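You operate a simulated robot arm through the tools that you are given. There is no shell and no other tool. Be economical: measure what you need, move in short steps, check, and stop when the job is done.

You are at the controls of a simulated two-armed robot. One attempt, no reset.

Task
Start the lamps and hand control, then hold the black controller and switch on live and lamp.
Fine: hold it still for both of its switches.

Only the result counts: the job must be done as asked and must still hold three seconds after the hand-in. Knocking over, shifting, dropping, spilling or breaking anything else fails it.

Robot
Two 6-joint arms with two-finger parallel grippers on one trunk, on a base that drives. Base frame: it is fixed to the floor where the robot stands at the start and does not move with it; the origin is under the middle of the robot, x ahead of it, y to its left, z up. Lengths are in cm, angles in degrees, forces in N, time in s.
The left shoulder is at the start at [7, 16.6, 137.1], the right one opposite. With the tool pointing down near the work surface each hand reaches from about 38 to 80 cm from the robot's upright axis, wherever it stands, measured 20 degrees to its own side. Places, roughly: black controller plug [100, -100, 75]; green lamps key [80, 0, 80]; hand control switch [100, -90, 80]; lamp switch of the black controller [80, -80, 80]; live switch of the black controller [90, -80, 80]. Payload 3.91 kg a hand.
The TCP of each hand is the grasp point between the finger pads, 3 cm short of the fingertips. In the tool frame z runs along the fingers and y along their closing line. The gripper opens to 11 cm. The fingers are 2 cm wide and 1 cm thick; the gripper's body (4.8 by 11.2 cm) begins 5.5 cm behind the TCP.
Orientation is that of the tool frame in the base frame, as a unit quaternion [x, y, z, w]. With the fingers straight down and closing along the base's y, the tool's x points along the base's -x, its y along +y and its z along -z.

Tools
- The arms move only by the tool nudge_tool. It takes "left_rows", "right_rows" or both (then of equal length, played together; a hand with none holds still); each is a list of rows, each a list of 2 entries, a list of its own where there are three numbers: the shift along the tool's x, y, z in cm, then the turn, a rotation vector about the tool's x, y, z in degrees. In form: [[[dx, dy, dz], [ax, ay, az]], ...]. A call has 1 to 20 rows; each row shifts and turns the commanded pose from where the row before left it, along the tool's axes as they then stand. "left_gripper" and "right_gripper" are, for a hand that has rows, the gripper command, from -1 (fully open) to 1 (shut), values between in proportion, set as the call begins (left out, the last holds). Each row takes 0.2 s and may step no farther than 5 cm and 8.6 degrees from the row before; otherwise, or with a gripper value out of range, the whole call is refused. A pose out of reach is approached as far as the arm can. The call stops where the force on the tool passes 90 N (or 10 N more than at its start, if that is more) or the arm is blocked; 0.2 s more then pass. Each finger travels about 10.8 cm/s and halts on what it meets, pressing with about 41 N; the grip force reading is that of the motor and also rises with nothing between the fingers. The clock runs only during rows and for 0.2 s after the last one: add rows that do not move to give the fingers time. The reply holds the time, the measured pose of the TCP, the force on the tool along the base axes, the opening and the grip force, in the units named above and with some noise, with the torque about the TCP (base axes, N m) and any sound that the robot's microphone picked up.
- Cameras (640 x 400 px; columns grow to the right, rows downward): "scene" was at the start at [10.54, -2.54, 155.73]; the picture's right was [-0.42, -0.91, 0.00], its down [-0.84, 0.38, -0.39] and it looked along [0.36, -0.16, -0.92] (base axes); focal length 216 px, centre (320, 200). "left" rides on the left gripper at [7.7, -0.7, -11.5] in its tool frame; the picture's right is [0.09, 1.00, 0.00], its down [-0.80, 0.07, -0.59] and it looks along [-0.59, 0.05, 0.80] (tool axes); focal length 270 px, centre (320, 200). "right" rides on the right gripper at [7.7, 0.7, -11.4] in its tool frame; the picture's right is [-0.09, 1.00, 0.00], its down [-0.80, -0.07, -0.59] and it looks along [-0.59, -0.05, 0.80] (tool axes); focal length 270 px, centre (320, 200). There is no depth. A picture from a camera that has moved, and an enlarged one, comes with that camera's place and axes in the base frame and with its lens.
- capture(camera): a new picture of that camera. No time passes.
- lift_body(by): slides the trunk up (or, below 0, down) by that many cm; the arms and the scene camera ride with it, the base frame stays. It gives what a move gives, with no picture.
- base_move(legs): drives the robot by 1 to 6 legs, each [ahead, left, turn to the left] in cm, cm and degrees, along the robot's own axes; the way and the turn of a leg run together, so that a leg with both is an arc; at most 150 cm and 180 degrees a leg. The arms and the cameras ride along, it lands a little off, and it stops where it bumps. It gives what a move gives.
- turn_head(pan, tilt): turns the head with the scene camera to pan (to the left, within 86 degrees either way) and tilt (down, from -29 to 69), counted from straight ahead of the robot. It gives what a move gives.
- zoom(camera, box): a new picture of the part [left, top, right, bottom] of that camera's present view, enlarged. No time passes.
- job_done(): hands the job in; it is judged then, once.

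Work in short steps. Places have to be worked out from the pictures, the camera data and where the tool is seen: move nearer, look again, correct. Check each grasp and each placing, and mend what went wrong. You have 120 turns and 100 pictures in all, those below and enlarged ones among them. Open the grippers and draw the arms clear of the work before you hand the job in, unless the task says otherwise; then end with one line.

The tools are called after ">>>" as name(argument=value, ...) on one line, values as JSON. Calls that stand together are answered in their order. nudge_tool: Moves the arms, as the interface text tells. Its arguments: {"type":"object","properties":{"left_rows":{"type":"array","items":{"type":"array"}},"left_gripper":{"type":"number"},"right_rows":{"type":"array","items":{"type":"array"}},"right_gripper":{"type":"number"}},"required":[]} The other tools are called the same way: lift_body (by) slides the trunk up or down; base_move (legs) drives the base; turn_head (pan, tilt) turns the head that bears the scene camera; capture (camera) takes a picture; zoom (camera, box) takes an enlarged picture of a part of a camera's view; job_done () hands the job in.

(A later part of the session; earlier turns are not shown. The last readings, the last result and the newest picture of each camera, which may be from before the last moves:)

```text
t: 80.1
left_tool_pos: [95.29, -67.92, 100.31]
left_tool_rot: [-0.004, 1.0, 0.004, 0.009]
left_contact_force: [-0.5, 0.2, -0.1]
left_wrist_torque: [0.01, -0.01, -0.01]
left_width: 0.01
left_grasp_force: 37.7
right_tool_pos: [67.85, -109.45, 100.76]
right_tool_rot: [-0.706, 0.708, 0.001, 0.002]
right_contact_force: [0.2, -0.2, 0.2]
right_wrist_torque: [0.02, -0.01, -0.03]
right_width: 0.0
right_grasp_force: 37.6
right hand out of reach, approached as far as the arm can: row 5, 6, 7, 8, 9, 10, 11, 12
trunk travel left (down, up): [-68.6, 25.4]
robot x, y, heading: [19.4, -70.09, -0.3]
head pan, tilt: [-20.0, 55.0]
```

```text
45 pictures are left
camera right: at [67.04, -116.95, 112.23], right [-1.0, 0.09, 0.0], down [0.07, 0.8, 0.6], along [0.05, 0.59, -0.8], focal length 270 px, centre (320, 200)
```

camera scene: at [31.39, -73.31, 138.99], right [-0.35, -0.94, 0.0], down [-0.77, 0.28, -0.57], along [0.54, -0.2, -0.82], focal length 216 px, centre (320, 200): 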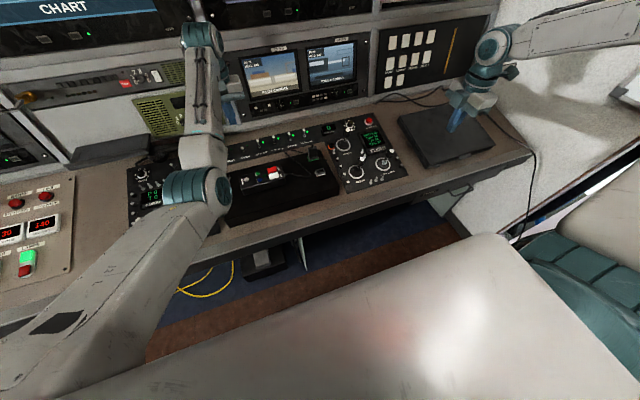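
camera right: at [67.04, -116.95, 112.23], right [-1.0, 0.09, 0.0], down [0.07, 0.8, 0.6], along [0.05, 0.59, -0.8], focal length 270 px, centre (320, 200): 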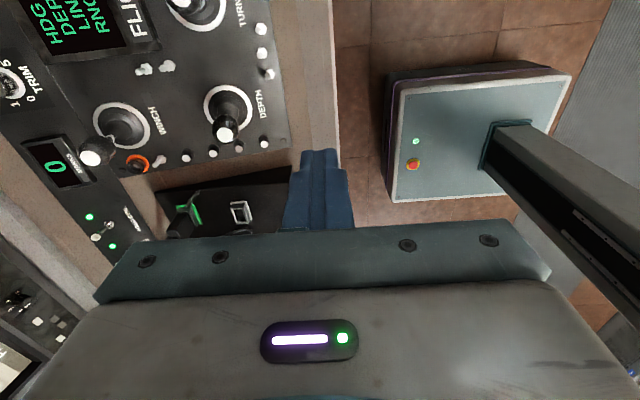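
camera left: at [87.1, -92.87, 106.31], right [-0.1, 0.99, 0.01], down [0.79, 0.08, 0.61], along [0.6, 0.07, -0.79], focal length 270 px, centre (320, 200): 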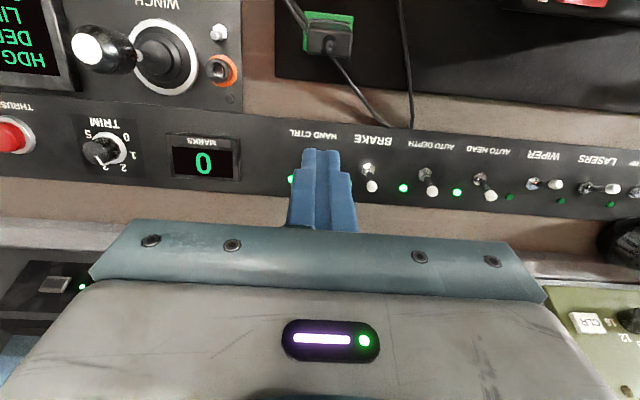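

The right arm (elbow-up) has a bearing limit that the left (elbow-down) lacks. I extend the right arm radially to straight, then lift tangentially, to flip its elbow down as happened on the left.

>>> nudge_tool(right_rows=[[[1.7, -2.55, 0], [0, 0, 0]], [[1.7, -2.55, 0], [0, 0, 0]], [[1.7, -2.55, 0], [0, 0, 0]], [[1.7, -2.55, 0], [0, 0, 0]], [[1.7, -2.55, 0], [0, 0, 0]], [[1.7, -2.55, 0], [0, 0, 0]], [[1.7, -2.55, 0], [0, 0, 0]], [[1.7, -2.55, 0], [0, 0, 0]], [[1.7, -2.55, 0], [0, 0, 0]], [[0, 0, 0], [0, 0, 0]]])

>>> turn_head(pan=-50, tilt=45)

>>> capture(camera="scene")

```text
t: 82.3
left_tool_pos: [95.34, -67.91, 100.3]
left_tool_rot: [-0.004, 1.0, 0.004, 0.009]
left_contact_force: [-0.1, 0.1, 0.0]
left_wrist_torque: [0.0, 0.0, -0.01]
left_width: 0.01
left_grasp_force: 38.1
right_tool_pos: [86.45, -128.28, 100.97]
right_tool_rot: [-0.706, 0.708, -0.001, 0.003]
right_contact_force: [0.5, -0.1, 0.0]
right_wrist_torque: [0.0, 0.02, -0.01]
right_width: 0.0
right_grasp_force: 37.9
right hand out of reach, approached as far as the arm can: row 3, 4, 5, 6, 7, 8, 9
trunk travel left (down, up): [-68.6, 25.4]
robot x, y, heading: [19.36, -70.71, -0.1]
head pan, tilt: [-20.0, 55.0]
```

```text
t: 83.2
left_tool_pos: [95.33, -67.99, 100.32]
left_tool_rot: [-0.005, 1.0, 0.003, 0.008]
left_contact_force: [-0.1, 0.4, -0.6]
left_wrist_torque: [-0.02, -0.01, 0.04]
left_width: 0.0
left_grasp_force: 37.8
right_tool_pos: [86.5, -128.35, 100.84]
right_tool_rot: [-0.707, 0.708, 0.0, 0.002]
right_contact_force: [0.4, -0.8, -0.4]
right_wrist_torque: [-0.02, 0.0, -0.02]
right_width: 0.0
right_grasp_force: 38.0
trunk travel left (down, up): [-68.6, 25.4]
robot x, y, heading: [19.1, -70.69, -0.0]
head pan, tilt: [-50.0, 45.0]
```

```text
44 pictures are left
camera scene: at [29.86, -77.06, 140.32], right [-0.77, -0.64, 0.0], down [-0.45, 0.54, -0.71], along [0.45, -0.54, -0.71], focal length 216 px, centre (320, 200)
```

scene: 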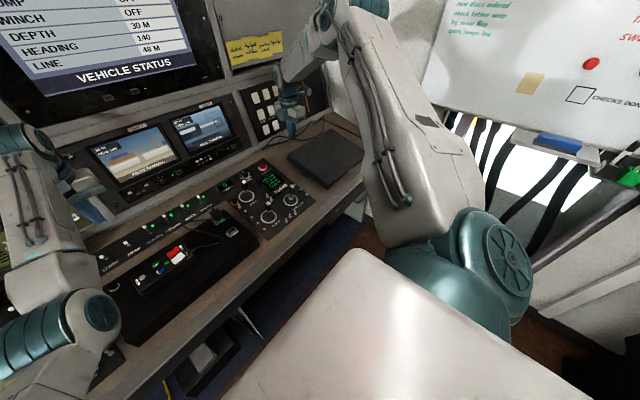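

Geometry check suggests the right shoulder-pitch joint is at its upper limit; at this large radius, going lower while swinging inward should relieve it.

>>> nudge_tool(right_rows=[[[0, 0, 2], [0, 0, 0]], [[0, 0, 2], [0, 0, 0]], [[-3, -0.5, 0.7], [0, 0, 0]], [[-3, -0.5, 0.7], [0, 0, 0]], [[-3, -0.5, 0.7], [0, 0, 0]], [[-3, -0.5, 0], [0, 0, 0]], [[-3, 0, 0], [0, 0, 0]], [[0, 0, 0], [0, 0, 0]]])

```text
t: 85.0
left_tool_pos: [95.45, -67.97, 100.3]
left_tool_rot: [-0.005, 1.0, 0.004, 0.008]
left_contact_force: [0.4, 0.4, 0.0]
left_wrist_torque: [0.0, 0.02, -0.03]
left_width: 0.0
left_grasp_force: 38.0
right_tool_pos: [80.06, -119.97, 95.21]
right_tool_rot: [-0.706, 0.708, -0.001, 0.002]
right_contact_force: [0.4, 0.2, 0.7]
right_wrist_torque: [0.02, 0.01, 0.02]
right_width: 0.0
right_grasp_force: 37.6
right hand out of reach, approached as far as the arm can: row 3, 4, 5, 6, 7
trunk travel left (down, up): [-68.6, 25.4]
robot x, y, heading: [19.34, -70.69, -0.1]
head pan, tilt: [-50.0, 45.0]
```

Analysis: the elbow bends one way only, and the right shoulder is in a flipped posture; it must pass through the arm-out-to-the-side pose and hang down, like the left did at the start. I back the robot away from the console, raise the trunk and prepare.

>>> lift_body(by=18)

>>> base_move(legs=[[-19, 0, 0], [0, 20, 0]])

>>> nudge_tool(right_rows=[[[3, 3, 0], [0, 0, 8.2]], [[3, 3, 0], [0, 0, 8.2]], [[0, 0, 0], [0, 0, 8.2]], [[0, 0, 0], [0, 0, 8.2]], [[0, 0, 0], [0, 0, 8.2]], [[0, 0, 0], [0, 0, 8.2]], [[0, 0, 0], [0, 0, 8.2]], [[0, 0, 0], [0, 0, 8.2]], [[0, 0, 0], [0, 0, 8.2]], [[0, 0, 0], [0, 0, 8.2]], [[0, 0, 0], [0, 0, 8]], [[0, 0, 0], [0, 0, 0]]])

```text
t: 87.0
left_tool_pos: [95.42, -67.92, 118.27]
left_tool_rot: [-0.005, 1.0, 0.004, 0.008]
left_contact_force: [0.0, -0.8, 0.5]
left_wrist_torque: [-0.02, 0.0, -0.01]
left_width: 0.0
left_grasp_force: 37.0
right_tool_pos: [79.97, -120.05, 113.32]
right_tool_rot: [-0.707, 0.708, 0.0, 0.002]
right_contact_force: [-0.4, -0.4, -1.1]
right_wrist_torque: [0.01, 0.0, 0.03]
right_width: 0.0
right_grasp_force: 37.9
trunk travel left (down, up): [-86.6, 7.4]
robot x, y, heading: [19.16, -70.9, -0.0]
head pan, tilt: [-50.0, 45.0]
```

```text
t: 89.8
left_tool_pos: [76.46, -48.08, 118.24]
left_tool_rot: [-0.006, 1.0, 0.006, 0.008]
left_contact_force: [0.1, -0.4, 0.5]
left_wrist_torque: [0.02, 0.0, 0.03]
left_width: 0.0
left_grasp_force: 37.5
right_tool_pos: [61.33, -100.1, 113.06]
right_tool_rot: [0.708, -0.706, -0.002, -0.004]
right_contact_force: [0.2, 0.2, -0.7]
right_wrist_torque: [0.04, 0.01, -0.02]
right_width: 0.01
right_grasp_force: 37.6
trunk travel left (down, up): [-86.6, 7.4]
robot x, y, heading: [0.32, -50.57, 0.1]
head pan, tilt: [-50.0, 45.0]
```

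```text
t: 92.4
left_tool_pos: [76.63, -47.72, 118.23]
left_tool_rot: [-0.006, 1.0, 0.003, 0.008]
left_contact_force: [-0.9, 0.4, -0.3]
left_wrist_torque: [-0.03, 0.02, -0.01]
left_width: 0.0
left_grasp_force: 38.2
right_tool_pos: [55.02, -105.29, 113.3]
right_tool_rot: [0.0, 1.0, 0.002, 0.001]
right_contact_force: [0.2, -1.0, 0.0]
right_wrist_torque: [0.02, 0.02, -0.04]
right_width: 0.0
right_grasp_force: 37.8
trunk travel left (down, up): [-86.6, 7.4]
robot x, y, heading: [0.47, -50.79, 0.2]
head pan, tilt: [-50.0, 45.0]
```

Now swing the right hand back and outboard, descending beside the body (first half).

>>> nudge_tool(right_rows=[[[2.9, -2.33, 1], [0, 0, 0]], [[2.9, -2.33, 1], [0, 0, 0]], [[2.9, -2.33, 1], [0, 0, 0]], [[2.9, -2.33, 1], [0, 0, 0]], [[2.9, -2.33, 1], [0, 0, 0]], [[2.9, -2.33, 1], [0, 0, 0]], [[2.86, -1.14, 1.43], [0, 0, 0]], [[2.86, -1.14, 1.43], [0, 0, 0]], [[2.86, -1.14, 1.43], [0, 0, 0]], [[2.86, -1.14, 1.43], [0, 0, 0]], [[2.86, -1.14, 1.43], [0, 0, 0]], [[2.86, -1.14, 1.43], [0, 0, 0]], [[2.86, -1.14, 1.43], [0, 0, 0]], [[0, 0, 0], [0, 0, 0]]])

>>> turn_head(pan=-80, tilt=45)

>>> capture(camera="scene")

```text
t: 95.4
left_tool_pos: [76.39, -47.57, 118.32]
left_tool_rot: [-0.007, 1.0, 0.003, 0.009]
left_contact_force: [1.1, 0.0, -0.8]
left_wrist_torque: [-0.01, -0.01, 0.01]
left_width: 0.02
left_grasp_force: 37.8
right_tool_pos: [44.75, -113.59, 109.73]
right_tool_rot: [-0.001, 1.0, 0.001, 0.002]
right_contact_force: [1.0, 0.4, 0.1]
right_wrist_torque: [0.01, 0.01, -0.03]
right_width: 0.0
right_grasp_force: 37.9
right hand out of reach, approached as far as the arm can: row 4, 5, 6, 7, 8, 9, 10, 11, 12, 13
trunk travel left (down, up): [-86.6, 7.4]
robot x, y, heading: [-0.02, -50.26, 0.2]
head pan, tilt: [-50.0, 45.0]
```

```text
t: 96.3
left_tool_pos: [76.38, -47.61, 118.38]
left_tool_rot: [-0.006, 1.0, 0.004, 0.009]
left_contact_force: [-0.4, -0.2, 0.0]
left_wrist_torque: [0.01, -0.02, -0.02]
left_width: 0.01
left_grasp_force: 37.6
right_tool_pos: [44.73, -113.56, 109.74]
right_tool_rot: [-0.001, 1.0, 0.002, 0.002]
right_contact_force: [0.5, 0.5, 1.0]
right_wrist_torque: [0.02, 0.02, 0.0]
right_width: 0.02
right_grasp_force: 37.6
trunk travel left (down, up): [-86.6, 7.4]
robot x, y, heading: [0.49, -50.4, 0.0]
head pan, tilt: [-80.0, 45.0]
```

```text
43 pictures are left
camera scene: at [7.2, -58.7, 158.33], right [-0.98, -0.18, 0.0], down [-0.12, 0.7, -0.71], along [0.12, -0.7, -0.71], focal length 216 px, centre (320, 200)
```

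scene: 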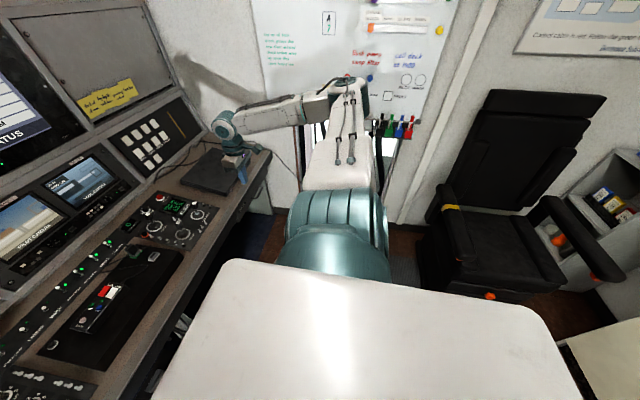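

The upper arm now points straight sideways – the switching pose. I lower the hand with a slight inward motion so the elbow drops.

>>> nudge_tool(right_rows=[[[0, 0, 3], [0, 0, 0]], [[0, 0.2, 3], [0, 0, 0]], [[0, 0.4, 3], [0, 0, 0]], [[0, 0.6, 3], [0, 0, 0]], [[0, 0.8, 3], [0, 0, 0]], [[0, 1, 3], [0, 0, 0]], [[0, 0, 0], [0, 0, 0]]])

>>> capture(camera="scene")

```text
t: 97.9
left_tool_pos: [76.32, -47.6, 118.44]
left_tool_rot: [-0.007, 1.0, 0.004, 0.01]
left_contact_force: [-0.3, 0.9, -0.4]
left_wrist_torque: [0.0, -0.02, 0.02]
left_width: 0.0
left_grasp_force: 38.1
right_tool_pos: [44.3, -110.83, 92.57]
right_tool_rot: [-0.001, 1.0, 0.001, 0.003]
right_contact_force: [-0.6, -0.5, 0.9]
right_wrist_torque: [0.03, -0.03, 0.02]
right_width: 0.01
right_grasp_force: 37.6
right hand out of reach, approached as far as the arm can: row 6
trunk travel left (down, up): [-86.6, 7.4]
robot x, y, heading: [0.22, -50.66, 0.0]
head pan, tilt: [-80.0, 45.0]
```

```text
42 pictures are left
camera scene: at [7.04, -58.73, 158.34], right [-0.98, -0.17, 0.0], down [-0.12, 0.7, -0.71], along [0.12, -0.7, -0.71], focal length 216 px, centre (320, 200)
```

scene: 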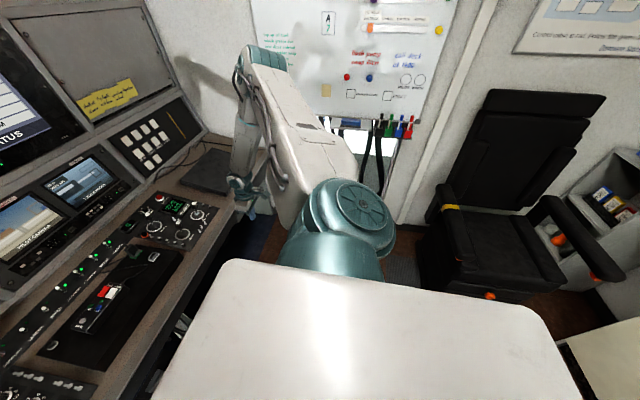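

It went back to elbow-forward. I now pull the hand backward at this lower height with the forearm hanging, so the elbow passes sideways and then behind.

>>> nudge_tool(right_rows=[[[2.9, -1, 1.3], [0, 0, 0]], [[2.9, -1, 1.3], [0, 0, 0]], [[2.9, -1, 1.3], [0, 0, 0]], [[2.9, -1, 1.3], [0, 0, 0]], [[2.9, -1, 1.3], [0, 0, 0]], [[3, -0.4, 0.8], [0, 0, 0]], [[3, -0.4, 0.8], [0, 0, 0]], [[3, -0.4, 0.8], [0, 0, 0]], [[3, -0.4, 0.8], [0, 0, 0]], [[3, -0.4, 0.8], [0, 0, 0]], [[0, 0, 0], [0, 0, 0]]])

>>> capture(camera="scene")

```text
t: 100.3
left_tool_pos: [76.58, -47.71, 118.15]
left_tool_rot: [-0.006, 1.0, 0.004, 0.007]
left_contact_force: [0.3, -0.4, 0.0]
left_wrist_torque: [0.01, 0.01, 0.0]
left_width: 0.0
left_grasp_force: 38.4
right_tool_pos: [17.01, -116.94, 80.63]
right_tool_rot: [-0.001, 1.0, 0.002, 0.0]
right_contact_force: [-1.5, 0.9, -0.1]
right_wrist_torque: [0.03, 0.03, 0.02]
right_width: 0.01
right_grasp_force: 37.3
right hand out of reach, approached as far as the arm can: row 3, 7, 8, 9, 10
trunk travel left (down, up): [-86.6, 7.4]
robot x, y, heading: [0.43, -50.5, 0.5]
head pan, tilt: [-80.0, 45.0]
```

```text
41 pictures are left
camera scene: at [7.4, -58.65, 158.32], right [-0.98, -0.17, 0.0], down [-0.12, 0.7, -0.71], along [0.12, -0.7, -0.71], focal length 216 px, centre (320, 200)
```

scene: 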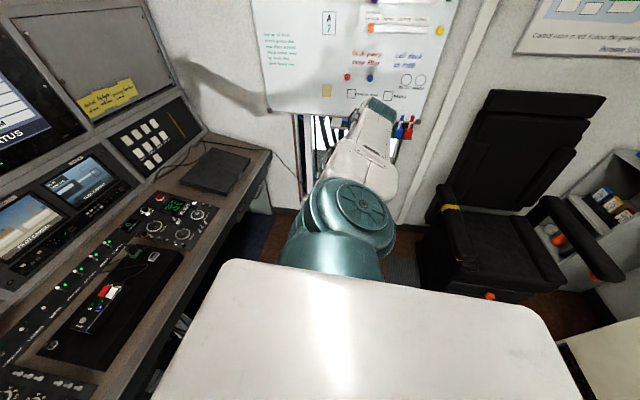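

Forearm hangs with the arm sideways. Continue downward and inward toward the hanging pose.

>>> nudge_tool(right_rows=[[[0, 0, 3], [0, 0, 0]], [[0, 0, 3], [0, 0, 0]], [[0, 0.5, 3], [0, 0, 0]], [[0, 1, 3], [0, 0, 0]], [[0, 1.5, 3], [0, 0, 0]], [[0, 2, 2.5], [0, 0, 0]], [[0, 2, 2.5], [0, 0, 0]], [[0, 2, 2], [0, 0, 0]], [[0, 2, 2], [0, 0, 0]], [[0, 2, 2], [0, 0, 0]], [[0, 2, 2], [0, 0, 0]], [[0, 0, 0], [0, 0, 0]]])

>>> capture(camera="scene")

```text
t: 102.9
left_tool_pos: [76.38, -47.65, 118.31]
left_tool_rot: [-0.007, 1.0, 0.004, 0.009]
left_contact_force: [0.8, 0.1, 0.2]
left_wrist_torque: [-0.03, -0.01, 0.02]
left_width: 0.0
left_grasp_force: 37.9
right_tool_pos: [16.92, -101.94, 52.42]
right_tool_rot: [-0.001, 1.0, 0.002, 0.002]
right_contact_force: [-0.3, -1.2, 0.8]
right_wrist_torque: [-0.01, 0.03, 0.02]
right_width: 0.02
right_grasp_force: 37.9
trunk travel left (down, up): [-86.6, 7.4]
robot x, y, heading: [0.85, -50.58, -0.1]
head pan, tilt: [-80.0, 45.0]
```

```text
40 pictures are left
camera scene: at [7.17, -58.72, 158.33], right [-0.98, -0.17, 0.0], down [-0.12, 0.7, -0.71], along [0.12, -0.7, -0.71], focal length 216 px, centre (320, 200)
```

scene: 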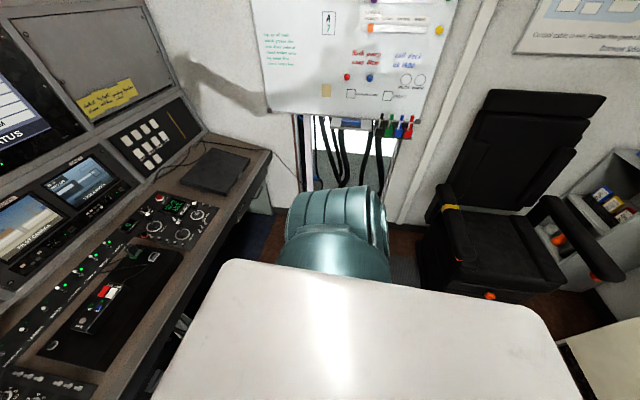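

The right arm now hangs unflipped, mirroring the left's start. I raise it the way the left went: inward a bit, up, then ahead.

>>> nudge_tool(right_rows=[[[0, 3, 0], [0, 0, 0]], [[0, 3, 0], [0, 0, 0]], [[0, 3, 0], [0, 0, 0]], [[-1, 0, -4], [0, 0, 0]], [[-1, 0, -4], [0, 0, 0]], [[-1, 0, -4], [0, 0, 0]], [[-1, 0, -4], [0, 0, 0]], [[-1, 0, -4], [0, 0, 0]], [[-1, 0, -4], [0, 0, 0]], [[-1, 0, -4], [0, 0, 0]], [[-2, 0, -4], [0, 0, 0]], [[-3, 0, -4], [0, 0, 0]], [[-4, 0, 0], [0, 0, 0]], [[-4, 0, 0], [0, 0, 0]], [[-4, 0, 0], [0, 0, 0]], [[0, 0, 0], [0, 0, 0]]])

>>> turn_head(pan=-30, tilt=50)

>>> capture(camera="scene")

```text
t: 106.3
left_tool_pos: [76.35, -47.66, 118.44]
left_tool_rot: [-0.006, 1.0, 0.002, 0.011]
left_contact_force: [0.2, 0.5, -0.2]
left_wrist_torque: [0.0, -0.04, -0.01]
left_width: 0.0
left_grasp_force: 38.1
right_tool_pos: [40.76, -93.19, 88.98]
right_tool_rot: [-0.001, 1.0, 0.002, 0.001]
right_contact_force: [-0.9, 0.6, -0.7]
right_wrist_torque: [0.0, -0.04, 0.0]
right_width: 0.02
right_grasp_force: 37.6
trunk travel left (down, up): [-86.6, 7.4]
robot x, y, heading: [0.56, -50.81, 0.1]
head pan, tilt: [-80.0, 45.0]
```

```text
t: 107.5
left_tool_pos: [76.51, -47.66, 118.22]
left_tool_rot: [-0.006, 1.0, 0.004, 0.009]
left_contact_force: [0.1, 0.3, -0.3]
left_wrist_torque: [0.03, 0.03, 0.01]
left_width: 0.01
left_grasp_force: 38.0
right_tool_pos: [40.75, -93.04, 88.86]
right_tool_rot: [0.0, 1.0, 0.002, 0.002]
right_contact_force: [0.4, 0.1, 0.1]
right_wrist_torque: [0.0, 0.02, 0.03]
right_width: 0.0
right_grasp_force: 37.7
trunk travel left (down, up): [-86.6, 7.4]
robot x, y, heading: [0.4, -50.6, 0.1]
head pan, tilt: [-30.0, 50.0]
```

```text
39 pictures are left
camera scene: at [12.43, -54.55, 157.64], right [-0.5, -0.87, 0.0], down [-0.66, 0.38, -0.64], along [0.56, -0.32, -0.77], focal length 216 px, centre (320, 200)
```

scene: 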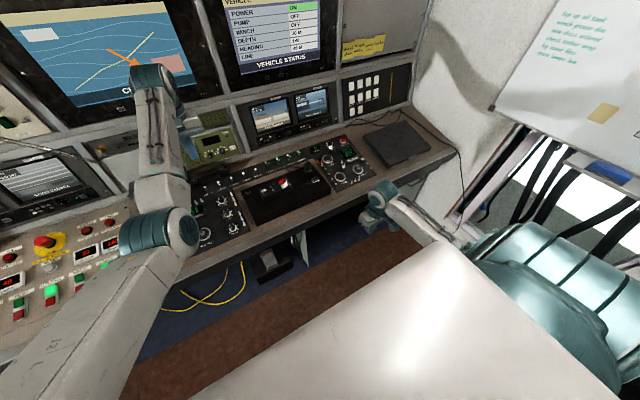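

Right arm is now elbow-down and free. Bring both hands to working positions: right ahead over the console, left inward and down.

>>> nudge_tool(right_rows=[[[-3, 0, -1.5], [0, 0, 0]], [[-3, 0, -1.5], [0, 0, 0]], [[-3, 0, -1.5], [0, 0, 0]], [[-3, 0, -1], [0, 0, 0]], [[-3, 0, 0], [0, 0, 0]], [[-3, 0, 0], [0, 0, 0]], [[-3, 0, 0], [0, 0, 0]], [[0, 0, 0], [0, 0, 0]]], left_rows=[[[3, 1, 1], [0, 0, 0]], [[3, 1, 2], [0, 0, 0]], [[2, 1, 3], [0, 0, 0]], [[0, 1, 3], [0, 0, 0]], [[0, 1, 3], [0, 0, 0]], [[0, 0, 3], [0, 0, 0]], [[0, 0, 3], [0, 0, 0]], [[0, 0, 0], [0, 0, 0]]])

```text
t: 109.3
left_tool_pos: [72.51, -43.64, 98.27]
left_tool_rot: [-0.005, 1.0, 0.003, 0.01]
left_contact_force: [-0.9, 0.2, 0.4]
left_wrist_torque: [-0.01, -0.02, 0.0]
left_width: 0.0
left_grasp_force: 38.1
left hand out of reach, approached as far as the arm can: row 1, 2
right_tool_pos: [61.79, -92.93, 94.52]
right_tool_rot: [-0.002, 1.0, 0.002, 0.002]
right_contact_force: [-0.2, -0.3, -0.2]
right_wrist_torque: [0.01, -0.03, -0.03]
right_width: 0.0
right_grasp_force: 38.1
trunk travel left (down, up): [-86.6, 7.4]
robot x, y, heading: [0.54, -50.74, 0.2]
head pan, tilt: [-30.0, 50.0]
```

Both arms follow freely. Drive to face the controller again (17 ahead, 21 right) and look with both wrist cameras.

>>> base_move(legs=[[0, -21, 0], [16, 0, 0]])

>>> nudge_tool(left_rows=[[[1, 0, 0], [0, 0, 8.2]], [[1, 0, 0], [0, 0, 8.2]], [[0, 0, 0], [0, 0, 8.2]], [[0, 0, 0], [0, 0, 8.2]], [[0, 0, 0], [0, 0, 8.2]], [[0, 0, 0], [0, 0, 8.2]], [[0, 0, 0], [0, 0, 8.2]], [[0, 0, 0], [0, 0, 8.2]], [[0, 0, 0], [0, 0, 8.2]], [[0, 0, 0], [0, 0, 8.2]], [[0, 0, 0], [0, 0, 8]], [[0, 0, 0], [0, 0, 0]]], left_gripper=-1)

>>> capture(camera="left")

>>> capture(camera="right")

```text
t: 112.0
left_tool_pos: [87.97, -64.44, 98.41]
left_tool_rot: [-0.007, 1.0, 0.004, 0.011]
left_contact_force: [-0.3, -0.1, 0.2]
left_wrist_torque: [-0.01, -0.03, -0.03]
left_width: 0.0
left_grasp_force: 38.0
right_tool_pos: [77.38, -113.74, 94.67]
right_tool_rot: [-0.002, 1.0, 0.002, 0.003]
right_contact_force: [-0.8, 0.5, 0.1]
right_wrist_torque: [0.04, -0.01, -0.01]
right_width: 0.0
right_grasp_force: 37.6
trunk travel left (down, up): [-86.6, 7.4]
robot x, y, heading: [16.3, -71.48, 0.3]
head pan, tilt: [-30.0, 50.0]
```

```text
t: 114.6
left_tool_pos: [86.11, -64.4, 98.14]
left_tool_rot: [0.703, 0.711, 0.01, 0.003]
left_contact_force: [0.5, -0.2, 0.6]
left_wrist_torque: [0.02, 0.01, 0.0]
left_width: 11.01
left_grasp_force: 0.1
right_tool_pos: [77.61, -113.58, 94.47]
right_tool_rot: [-0.002, 1.0, 0.002, 0.003]
right_contact_force: [-0.4, 0.7, -0.4]
right_wrist_torque: [0.03, 0.02, -0.02]
right_width: 0.0
right_grasp_force: 37.5
trunk travel left (down, up): [-86.6, 7.4]
robot x, y, heading: [16.41, -71.57, 0.1]
head pan, tilt: [-30.0, 50.0]
```

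```text
38 pictures are left
camera left: at [85.01, -56.74, 109.71], right [0.99, 0.1, 0.02], down [0.07, -0.8, 0.59], along [0.07, -0.59, -0.81], focal length 270 px, centre (320, 200)
```

left: 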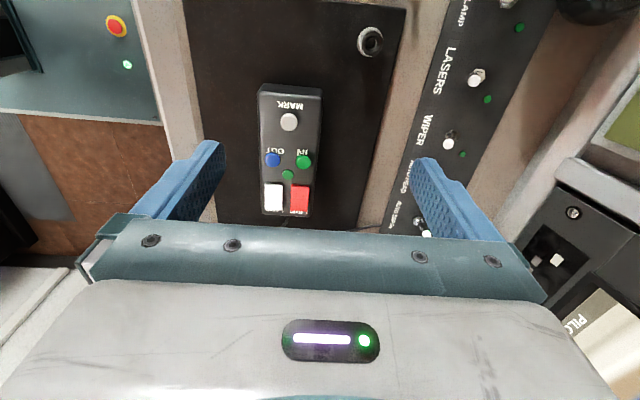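

```text
37 pictures are left
camera right: at [69.81, -112.97, 105.93], right [0.08, 1.0, 0.0], down [0.8, -0.07, 0.6], along [0.59, -0.05, -0.8], focal length 270 px, centre (320, 200)
```

right: 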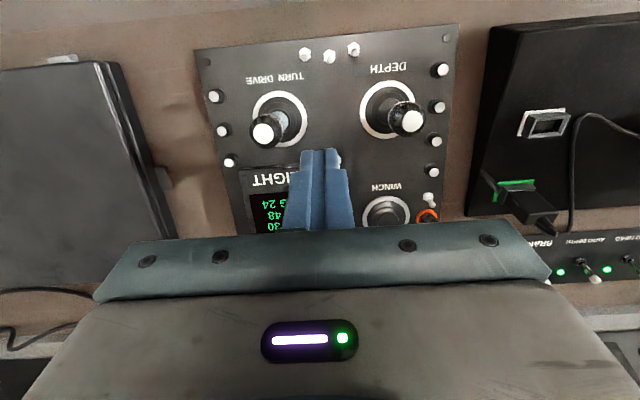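

Controller: top ≈ z 83.5, x 80.5–86, y −63.5…−77.5; LIVE at (84.8, −75.8), LAMP at (81.7, −75.8). I bring the left hand, open, over the MARK end with tips about 1 cm above the box top.

>>> nudge_tool(left_rows=[[[-0.5, -1.4, 2], [1.05, -0.57, 0.65]], [[-0.6, -1.4, 2], [0, 0, 0]], [[0, 0, 2], [0, 0, 0]], [[0, 0, 2], [0, 0, 0]], [[0, 0, 1.5], [0, 0, 0]], [[0, 0, 0], [0, 0, 0]]])

>>> capture(camera="left")

>>> capture(camera="scene")

```text
t: 116.0
left_tool_pos: [83.23, -65.4, 88.72]
left_tool_rot: [0.706, 0.709, -0.001, 0.002]
left_contact_force: [-0.4, -0.2, -0.4]
left_wrist_torque: [0.02, -0.01, 0.0]
left_width: 11.01
left_grasp_force: 0.0
right_tool_pos: [77.5, -113.59, 94.5]
right_tool_rot: [-0.002, 1.0, 0.001, 0.002]
right_contact_force: [0.0, -0.3, 0.3]
right_wrist_torque: [0.01, 0.01, 0.01]
right_width: 0.01
right_grasp_force: 38.0
trunk travel left (down, up): [-86.6, 7.4]
robot x, y, heading: [16.1, -71.84, 0.2]
head pan, tilt: [-30.0, 50.0]
```

```text
36 pictures are left
camera left: at [82.49, -57.65, 100.12], right [1.0, 0.09, 0.0], down [0.07, -0.8, 0.6], along [0.05, -0.6, -0.8], focal length 270 px, centre (320, 200)
```

left: 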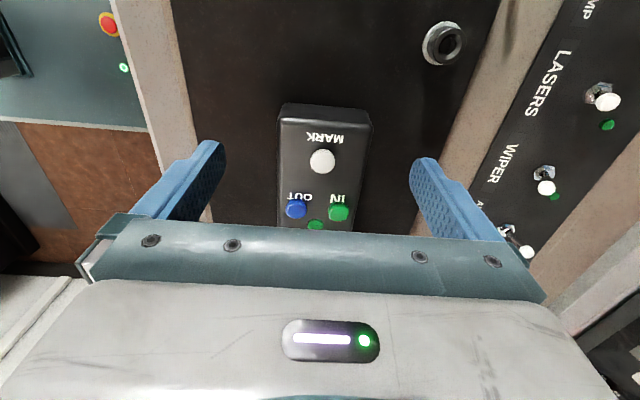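

```text
35 pictures are left
camera scene: at [28.2, -75.38, 157.64], right [-0.5, -0.87, 0.0], down [-0.66, 0.38, -0.64], along [0.56, -0.32, -0.77], focal length 216 px, centre (320, 200)
```

scene: 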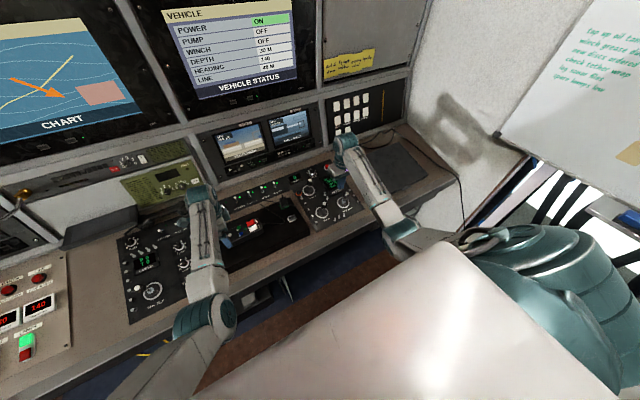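

Well centred. Descend in small steps to bring the tips alongside the box.

>>> nudge_tool(left_rows=[[[0, 0, 1], [0, 0, 0]], [[0, 0, 1], [0, 0, 0]], [[0, 0, 1], [0, 0, 0]], [[0, 0, 0.7], [0, 0, 0]], [[0, 0, 0], [0, 0, 0]]])

>>> capture(camera="left")

>>> zoom(camera="scene", box=[180, 170, 340, 270])

```text
t: 117.2
left_tool_pos: [83.31, -65.5, 84.91]
left_tool_rot: [0.706, 0.708, -0.001, 0.002]
left_contact_force: [0.5, -0.3, 0.8]
left_wrist_torque: [0.03, 0.0, -0.02]
left_width: 10.98
left_grasp_force: 0.1
right_tool_pos: [77.59, -113.62, 94.51]
right_tool_rot: [-0.001, 1.0, 0.002, 0.002]
right_contact_force: [0.0, -0.5, 0.0]
right_wrist_torque: [0.0, -0.01, 0.04]
right_width: 0.01
right_grasp_force: 37.4
trunk travel left (down, up): [-86.6, 7.4]
robot x, y, heading: [16.84, -71.92, 0.2]
head pan, tilt: [-30.0, 50.0]
```

```text
34 pictures are left
camera left: at [82.47, -57.67, 96.36], right [1.0, 0.09, 0.0], down [0.07, -0.8, 0.6], along [0.05, -0.59, -0.8], focal length 270 px, centre (320, 200)
```

left: 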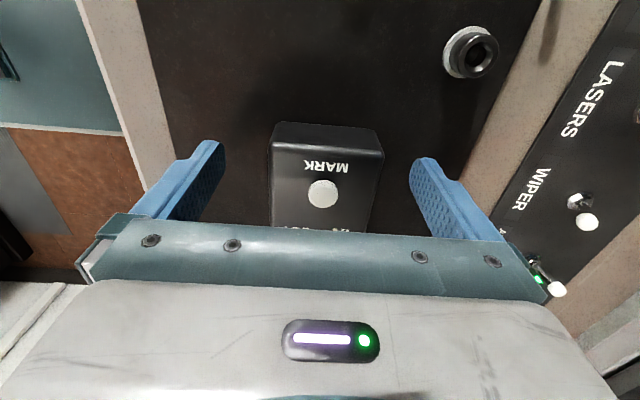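

```text
4.00 times, centred on (260, 220) of scene
camera zoom: at [28.2, -75.39, 157.64], right [-0.5, -0.87, 0.0], down [-0.66, 0.38, -0.64], along [0.56, -0.32, -0.77], focal length 864 px, centre (560, 120)
```

zoom: 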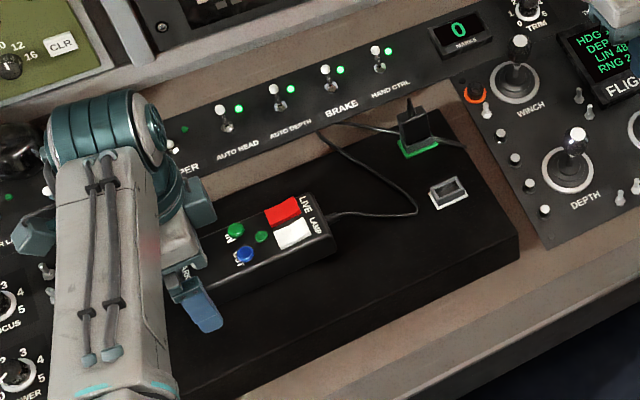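

Tips are alongside the box without contact. Lower 0.7 cm more and close.

>>> nudge_tool(left_rows=[[[0, 0, 0.4], [0, 0, 0]], [[0, 0, 0.3], [0, 0, 0]], [[0, 0, 0], [0, 0, 0]]])

>>> nudge_tool(left_rows=[[[0, 0, 0], [0, 0, 0]], [[0, 0, 0], [0, 0, 0]], [[0, 0, 0], [0, 0, 0]], [[0, 0, 0], [0, 0, 0]]], left_gripper=1)

>>> capture(camera="left")

```text
t: 118.0
left_tool_pos: [83.28, -65.43, 84.18]
left_tool_rot: [0.706, 0.708, -0.001, 0.001]
left_contact_force: [0.0, 0.9, 0.2]
left_wrist_torque: [-0.02, -0.01, -0.02]
left_width: 10.99
left_grasp_force: 0.1
right_tool_pos: [77.62, -113.55, 94.42]
right_tool_rot: [-0.002, 1.0, 0.001, 0.002]
right_contact_force: [-0.8, -0.2, 0.0]
right_wrist_torque: [0.02, 0.03, 0.0]
right_width: 0.01
right_grasp_force: 37.8
trunk travel left (down, up): [-86.6, 7.4]
robot x, y, heading: [15.87, -71.5, 0.2]
head pan, tilt: [-30.0, 50.0]
```

```text
t: 119.0
left_tool_pos: [83.38, -65.41, 84.24]
left_tool_rot: [0.706, 0.708, 0.0, 0.001]
left_contact_force: [1.8, 1.3, 2.4]
left_wrist_torque: [0.15, -0.02, 0.16]
left_width: 6.36
left_grasp_force: 41.3
right_tool_pos: [77.53, -113.73, 94.46]
right_tool_rot: [-0.002, 1.0, 0.002, 0.002]
right_contact_force: [-0.2, 0.3, -0.2]
right_wrist_torque: [-0.03, 0.0, 0.0]
right_width: 0.0
right_grasp_force: 37.9
trunk travel left (down, up): [-86.6, 7.4]
robot x, y, heading: [16.53, -71.19, 0.3]
head pan, tilt: [-30.0, 50.0]
```

```text
32 pictures are left
camera left: at [82.5, -57.65, 95.71], right [1.0, 0.09, 0.0], down [0.07, -0.8, 0.6], along [0.05, -0.59, -0.8], focal length 270 px, centre (320, 200)
```

left: 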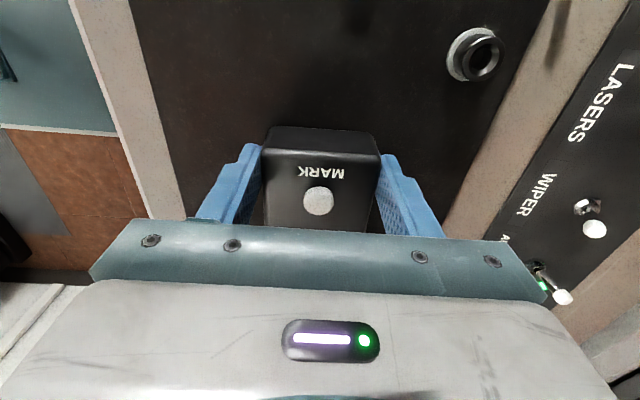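

Firm grip at 6.4 cm. Now bring the right hand over toward the rockers, pausing at y ≈ −88 to look.

>>> nudge_tool(right_rows=[[[-0.8, 3.2, 0], [0, 0, 0]], [[-0.8, 3.2, 0], [0, 0, 0]], [[-0.8, 3.2, 0], [0, 0, 0]], [[-0.8, 3.2, 0], [0, 0, 0]], [[-0.8, 3.2, 0], [0, 0, 0]], [[-0.8, 3.2, 0], [0, 0, 0]], [[-0.8, 3.2, 0], [0, 0, 0]], [[-0.8, 3.2, 0], [0, 0, 0]], [[0, 0, 0], [0, 0, 0]]])

>>> capture(camera="right")

>>> zoom(camera="scene", box=[180, 150, 380, 270])

```text
t: 121.0
left_tool_pos: [83.38, -65.39, 84.12]
left_tool_rot: [0.706, 0.708, -0.001, 0.002]
left_contact_force: [0.3, 0.3, 1.7]
left_wrist_torque: [-0.45, -0.03, 0.09]
left_width: 6.39
left_grasp_force: 41.2
right_tool_pos: [83.88, -88.02, 94.68]
right_tool_rot: [-0.002, 1.0, 0.001, 0.002]
right_contact_force: [0.6, 0.8, 1.0]
right_wrist_torque: [0.0, 0.02, -0.03]
right_width: 0.01
right_grasp_force: 38.3
trunk travel left (down, up): [-86.6, 7.4]
robot x, y, heading: [16.01, -71.31, 0.2]
head pan, tilt: [-30.0, 50.0]
```

```text
31 pictures are left
camera right: at [76.1, -87.3, 106.07], right [0.08, 1.0, 0.0], down [0.8, -0.07, 0.6], along [0.59, -0.05, -0.8], focal length 270 px, centre (320, 200)
```

right: 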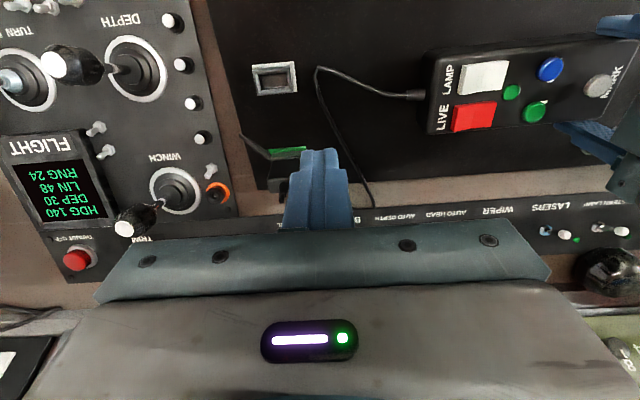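

```text
3.20 times, centred on (280, 210) of scene
camera zoom: at [28.16, -75.44, 157.64], right [-0.5, -0.87, 0.0], down [-0.66, 0.38, -0.64], along [0.56, -0.32, -0.77], focal length 691 px, centre (448, 168)
```

zoom: 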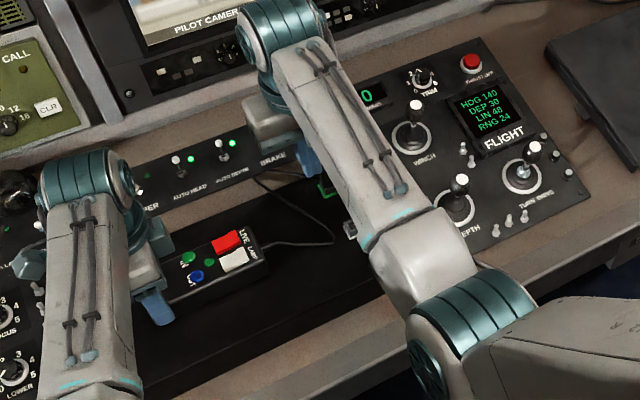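

Zoom on the rockers to see which side is raised.

>>> zoom(camera="right", box=[400, 30, 600, 155])

>>> zoom(camera="scene", box=[225, 208, 275, 242])

```text
3.20 times, centred on (500, 92) of right
camera zoom: at [76.1, -87.3, 106.07], right [0.08, 1.0, 0.0], down [0.8, -0.07, 0.6], along [0.59, -0.05, -0.8], focal length 865 px, centre (-256, 544)
```

zoom: 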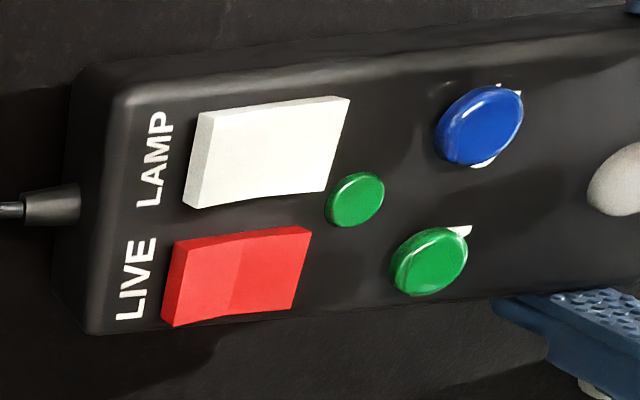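

```text
11.76 times, centred on (250, 225) of scene
camera zoom: at [28.16, -75.44, 157.64], right [-0.5, -0.87, 0.0], down [-0.66, 0.38, -0.64], along [0.56, -0.32, -0.77], focal length 2540 px, centre (1144, -94)
```

zoom: 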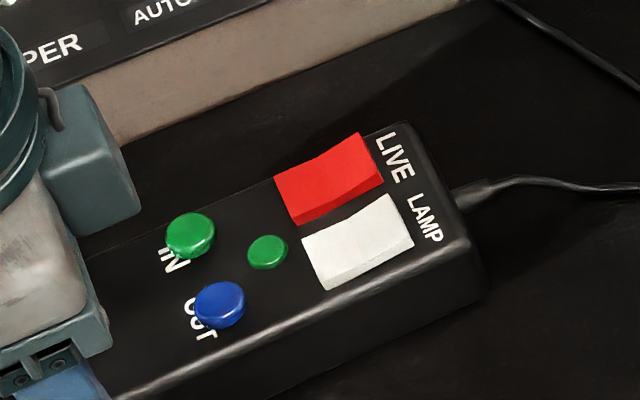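

The raised ends of both rockers are at the label (−y) side. LIVE press point ≈ (84.8, −76.7), LAMP ≈ (81.8, −76.7), top ≈ 84.4. I move the right hand over LIVE at a height with ~2.5 cm clearance, watching the gap to the left hand.

>>> nudge_tool(right_rows=[[[-0.3, 2.5, 0], [0, 0, 0]], [[-0.3, 2.5, 0.5], [0, 0, 0]], [[-0.3, 2.5, 1], [0, 0, 0]], [[-0.1, 2.5, 1.5], [0, 0, 0]], [[0, 1.2, 1], [0, 0, 0]], [[0, 0, 0], [0, 0, 0]]])

>>> capture(camera="right")

>>> zoom(camera="scene", box=[180, 150, 340, 250])

```text
t: 122.4
left_tool_pos: [83.38, -65.47, 84.2]
left_tool_rot: [0.706, 0.708, -0.001, 0.001]
left_contact_force: [1.3, 0.8, 2.7]
left_wrist_torque: [0.02, -0.04, 0.08]
left_width: 6.36
left_grasp_force: 41.0
right_tool_pos: [84.9, -76.69, 90.75]
right_tool_rot: [-0.002, 1.0, 0.002, 0.002]
right_contact_force: [-0.5, -0.3, 0.4]
right_wrist_torque: [0.01, -0.02, -0.04]
right_width: 0.0
right_grasp_force: 37.9
trunk travel left (down, up): [-86.6, 7.4]
robot x, y, heading: [16.31, -71.2, 0.0]
head pan, tilt: [-30.0, 50.0]
```

```text
27 pictures are left
camera right: at [77.12, -76.01, 102.25], right [0.08, 1.0, 0.0], down [0.8, -0.07, 0.6], along [0.59, -0.05, -0.8], focal length 270 px, centre (320, 200)
```

right: 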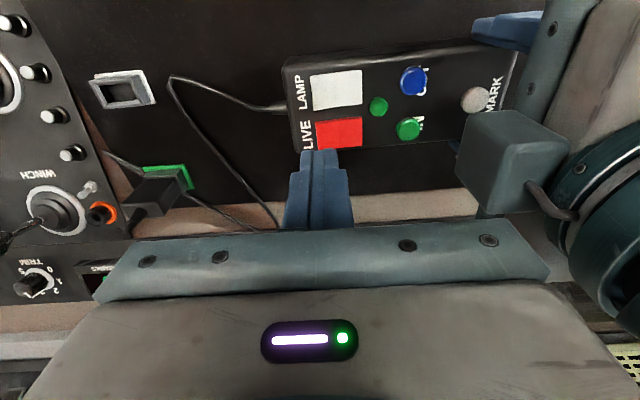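

```text
4.00 times, centred on (260, 200) of scene
camera zoom: at [28.17, -75.37, 157.64], right [-0.5, -0.87, 0.0], down [-0.66, 0.38, -0.64], along [0.56, -0.32, -0.77], focal length 864 px, centre (560, 200)
```

zoom: 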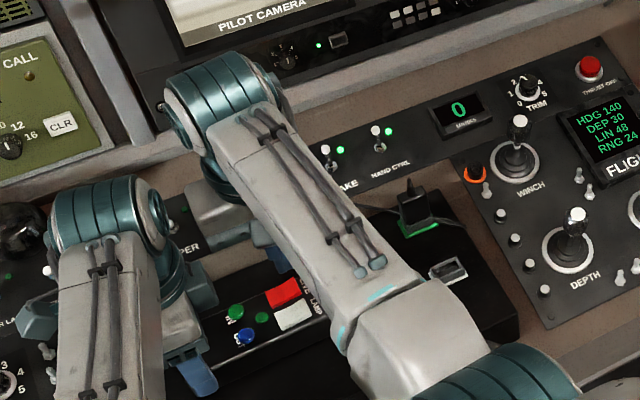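

Aligned over LIVE's label end (shift +0.3 in y). I descend in fine steps listening for the click.

>>> nudge_tool(right_rows=[[[0, 0.3, 1], [0, 0, 0]], [[0, 0, 1], [0, 0, 0]], [[0, 0, 0.4], [0, 0, 0]], [[0, 0, 0.3], [0, 0, 0]], [[0, 0, 0.3], [0, 0, 0]], [[0, 0, 0.3], [0, 0, 0]], [[0, 0, 0], [0, 0, 0]]])

>>> capture(camera="right")

```text
t: 124.0
left_tool_pos: [83.31, -65.32, 84.28]
left_tool_rot: [0.706, 0.708, -0.001, 0.001]
left_contact_force: [1.1, 0.1, 2.2]
left_wrist_torque: [-0.11, 0.01, 0.34]
left_width: 6.38
left_grasp_force: 40.6
right_tool_pos: [84.81, -76.48, 87.34]
right_tool_rot: [-0.002, 1.0, 0.001, 0.001]
right_contact_force: [-0.9, -1.5, 1.5]
right_wrist_torque: [-0.02, 0.01, 0.03]
right_width: 0.02
right_grasp_force: 37.7
trunk travel left (down, up): [-86.6, 7.4]
robot x, y, heading: [16.02, -71.61, 0.1]
head pan, tilt: [-30.0, 50.0]
```

```text
25 pictures are left
camera right: at [77.12, -75.83, 98.88], right [0.09, 1.0, 0.0], down [0.8, -0.07, 0.6], along [0.6, -0.05, -0.8], focal length 270 px, centre (320, 200)
```

right: 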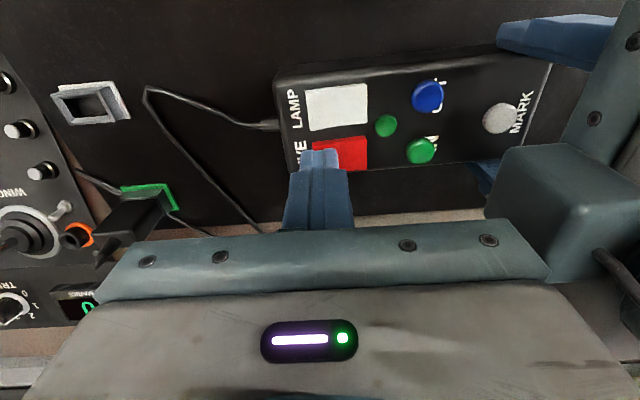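

>>> nudge_tool(right_rows=[[[0, 0, 0.25], [0, 0, 0]], [[0, 0, 0.25], [0, 0, 0]], [[0, 0, 0.25], [0, 0, 0]], [[0, 0, 0], [0, 0, 0]]])

```text
t: 125.0
left_tool_pos: [83.11, -65.45, 84.48]
left_tool_rot: [0.706, 0.708, 0.001, 0.002]
left_contact_force: [17.5, 1.0, -16.2]
left_wrist_torque: [0.69, 0.03, 1.64]
left_width: 6.38
left_grasp_force: 41.0
right_tool_pos: [84.95, -76.58, 87.18]
right_tool_rot: [-0.001, 1.0, 0.002, 0.007]
right_contact_force: [-9.9, -7.6, 51.8]
right_wrist_torque: [0.18, 0.51, 0.21]
right_width: 0.0
right_grasp_force: 38.0
trunk travel left (down, up): [-86.6, 7.4]
robot x, y, heading: [15.93, -71.13, 0.2]
head pan, tilt: [-30.0, 50.0]
```

52 N without a click: I back off 1.5 cm and inspect.

>>> nudge_tool(right_rows=[[[0, 0, -1], [0, 0, 0]], [[0, -1, -2], [0, 0, 0]], [[0, -2, -2], [0, 0, 0]], [[0, -3, 0], [0, 0, 0]], [[0, 0, 0], [0, 0, 0]]])

>>> zoom(camera="right", box=[300, 20, 500, 145])

```text
t: 126.2
left_tool_pos: [83.4, -65.37, 84.29]
left_tool_rot: [0.706, 0.708, -0.002, 0.002]
left_contact_force: [0.0, 2.5, 5.1]
left_wrist_torque: [-0.1, 0.26, 0.1]
left_width: 6.35
left_grasp_force: 41.1
right_tool_pos: [84.61, -82.32, 91.48]
right_tool_rot: [-0.002, 1.0, 0.002, 0.002]
right_contact_force: [-1.0, 0.1, -0.7]
right_wrist_torque: [0.02, -0.03, -0.04]
right_width: 0.0
right_grasp_force: 37.1
trunk travel left (down, up): [-86.6, 7.4]
robot x, y, heading: [16.35, -71.4, -0.0]
head pan, tilt: [-30.0, 50.0]
```

```text
3.20 times, centred on (400, 82) of right
camera zoom: at [76.92, -81.67, 103.0], right [0.08, 1.0, 0.0], down [0.8, -0.07, 0.6], along [0.59, -0.05, -0.8], focal length 865 px, centre (64, 576)
```

zoom: 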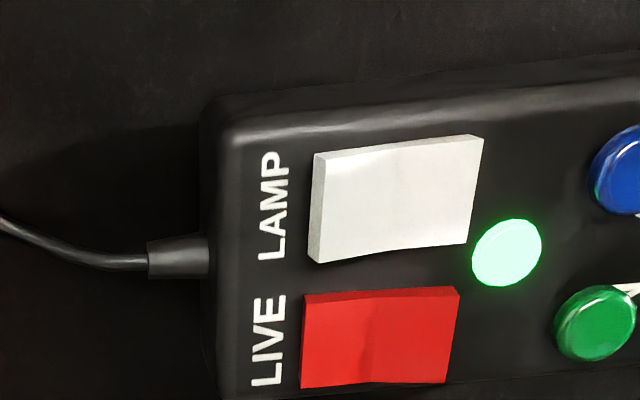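

The green LED on the controller is lit and the LIVE rocker has flipped. Next LAMP at (81.7, −76.3): move over and descend finely.

>>> nudge_tool(right_rows=[[[3, 1, 0], [0, 0, 0]], [[0, 2.5, 0], [0, 0, 0]], [[0, 2.4, 0.8], [0, 0, 0]], [[0, 0, 1], [0, 0, 0]], [[0, 0, 0.9], [0, 0, 0]], [[0, 0, 0.5], [0, 0, 0]], [[0, 0, 0.3], [0, 0, 0]], [[0, 0, 0.3], [0, 0, 0]], [[0, 0, 0.2], [0, 0, 0]], [[0, 0, 0], [0, 0, 0]]])

>>> zoom(camera="right", box=[250, 60, 490, 210])

```text
t: 128.4
left_tool_pos: [83.27, -65.41, 84.26]
left_tool_rot: [0.706, 0.708, -0.001, 0.001]
left_contact_force: [-2.9, 1.5, 4.1]
left_wrist_torque: [0.05, 0.11, 0.2]
left_width: 6.36
left_grasp_force: 40.6
right_tool_pos: [81.74, -76.68, 87.65]
right_tool_rot: [-0.002, 1.0, 0.002, 0.002]
right_contact_force: [0.9, 0.6, 0.1]
right_wrist_torque: [-0.01, -0.01, -0.04]
right_width: 0.04
right_grasp_force: 37.4
trunk travel left (down, up): [-86.6, 7.4]
robot x, y, heading: [16.49, -71.76, 0.0]
head pan, tilt: [-30.0, 50.0]
```

```text
2.67 times, centred on (370, 135) of right
camera zoom: at [73.97, -75.89, 99.05], right [0.08, 1.0, 0.0], down [0.8, -0.07, 0.6], along [0.59, -0.05, -0.8], focal length 721 px, centre (187, 373)
```

zoom: 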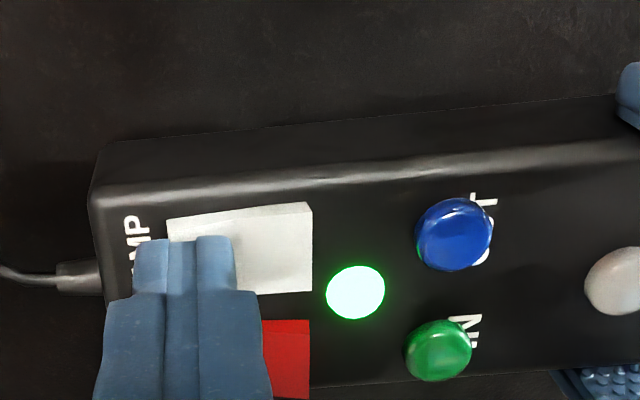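

Just above the rocker; shift +0.3 y and press on.

>>> nudge_tool(right_rows=[[[0, 0.3, 0], [0, 0, 0]], [[0, 0, 0.2], [0, 0, 0]], [[0, 0, 0.2], [0, 0, 0]], [[0, 0, 0.2], [0, 0, 0]], [[0, 0, 0.15], [0, 0, 0]], [[0, 0, 0], [0, 0, 0]]])

```text
t: 129.8
left_tool_pos: [83.11, -65.35, 84.44]
left_tool_rot: [0.706, 0.709, 0.0, 0.001]
left_contact_force: [15.4, 5.7, -14.7]
left_wrist_torque: [0.65, -0.24, 1.48]
left_width: 6.34
left_grasp_force: 40.9
right_tool_pos: [81.87, -76.34, 87.17]
right_tool_rot: [-0.002, 1.0, 0.002, 0.005]
right_contact_force: [-13.6, -12.4, 38.6]
right_wrist_torque: [-0.06, 0.46, 0.13]
right_width: 0.0
right_grasp_force: 37.8
trunk travel left (down, up): [-86.6, 7.4]
robot x, y, heading: [16.25, -71.15, 0.4]
head pan, tilt: [-30.0, 50.0]
```

Same force signature as before. Lift off straight and inspect.

>>> nudge_tool(right_rows=[[[0, 0, -1], [0, 0, 0]], [[0, -1, -2], [0, 0, 0]], [[0, -2, -2], [0, 0, 0]], [[0, -3, 0], [0, 0, 0]], [[0, 0, 0], [0, 0, 0]]])

>>> zoom(camera="right", box=[300, 20, 500, 145])

>>> capture(camera="right")

```text
t: 131.0
left_tool_pos: [83.28, -65.53, 84.32]
left_tool_rot: [0.706, 0.708, -0.002, 0.002]
left_contact_force: [-2.1, -2.9, 3.0]
left_wrist_torque: [-0.43, -0.06, -0.01]
left_width: 6.39
left_grasp_force: 40.9
right_tool_pos: [81.91, -82.34, 92.02]
right_tool_rot: [-0.002, 1.0, 0.001, 0.002]
right_contact_force: [-1.0, 0.3, 0.2]
right_wrist_torque: [0.01, -0.01, 0.01]
right_width: 0.0
right_grasp_force: 37.6
trunk travel left (down, up): [-86.6, 7.4]
robot x, y, heading: [16.13, -71.12, 0.1]
head pan, tilt: [-30.0, 50.0]
```

```text
3.20 times, centred on (400, 82) of right
camera zoom: at [74.15, -81.55, 103.39], right [0.08, 1.0, 0.0], down [0.8, -0.07, 0.6], along [0.59, -0.05, -0.8], focal length 865 px, centre (64, 576)
```

zoom: 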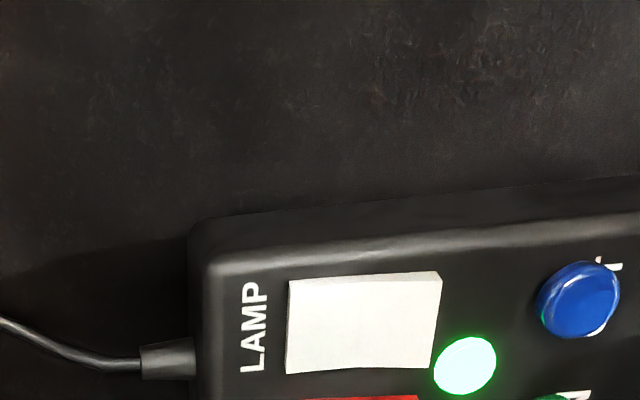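

```text
21 pictures are left
camera right: at [74.15, -81.55, 103.39], right [0.08, 1.0, 0.0], down [0.8, -0.07, 0.6], along [0.59, -0.05, -0.8], focal length 270 px, centre (320, 200)
```

right: 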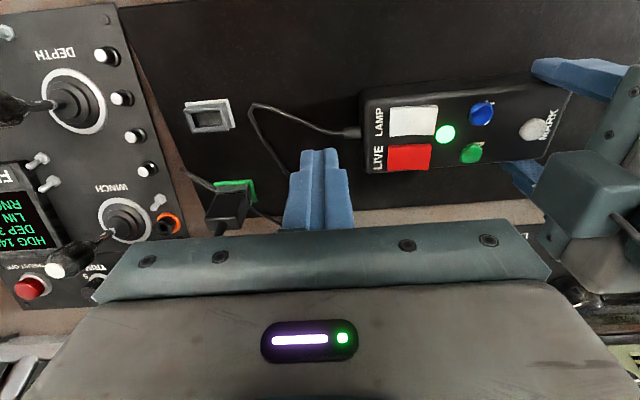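

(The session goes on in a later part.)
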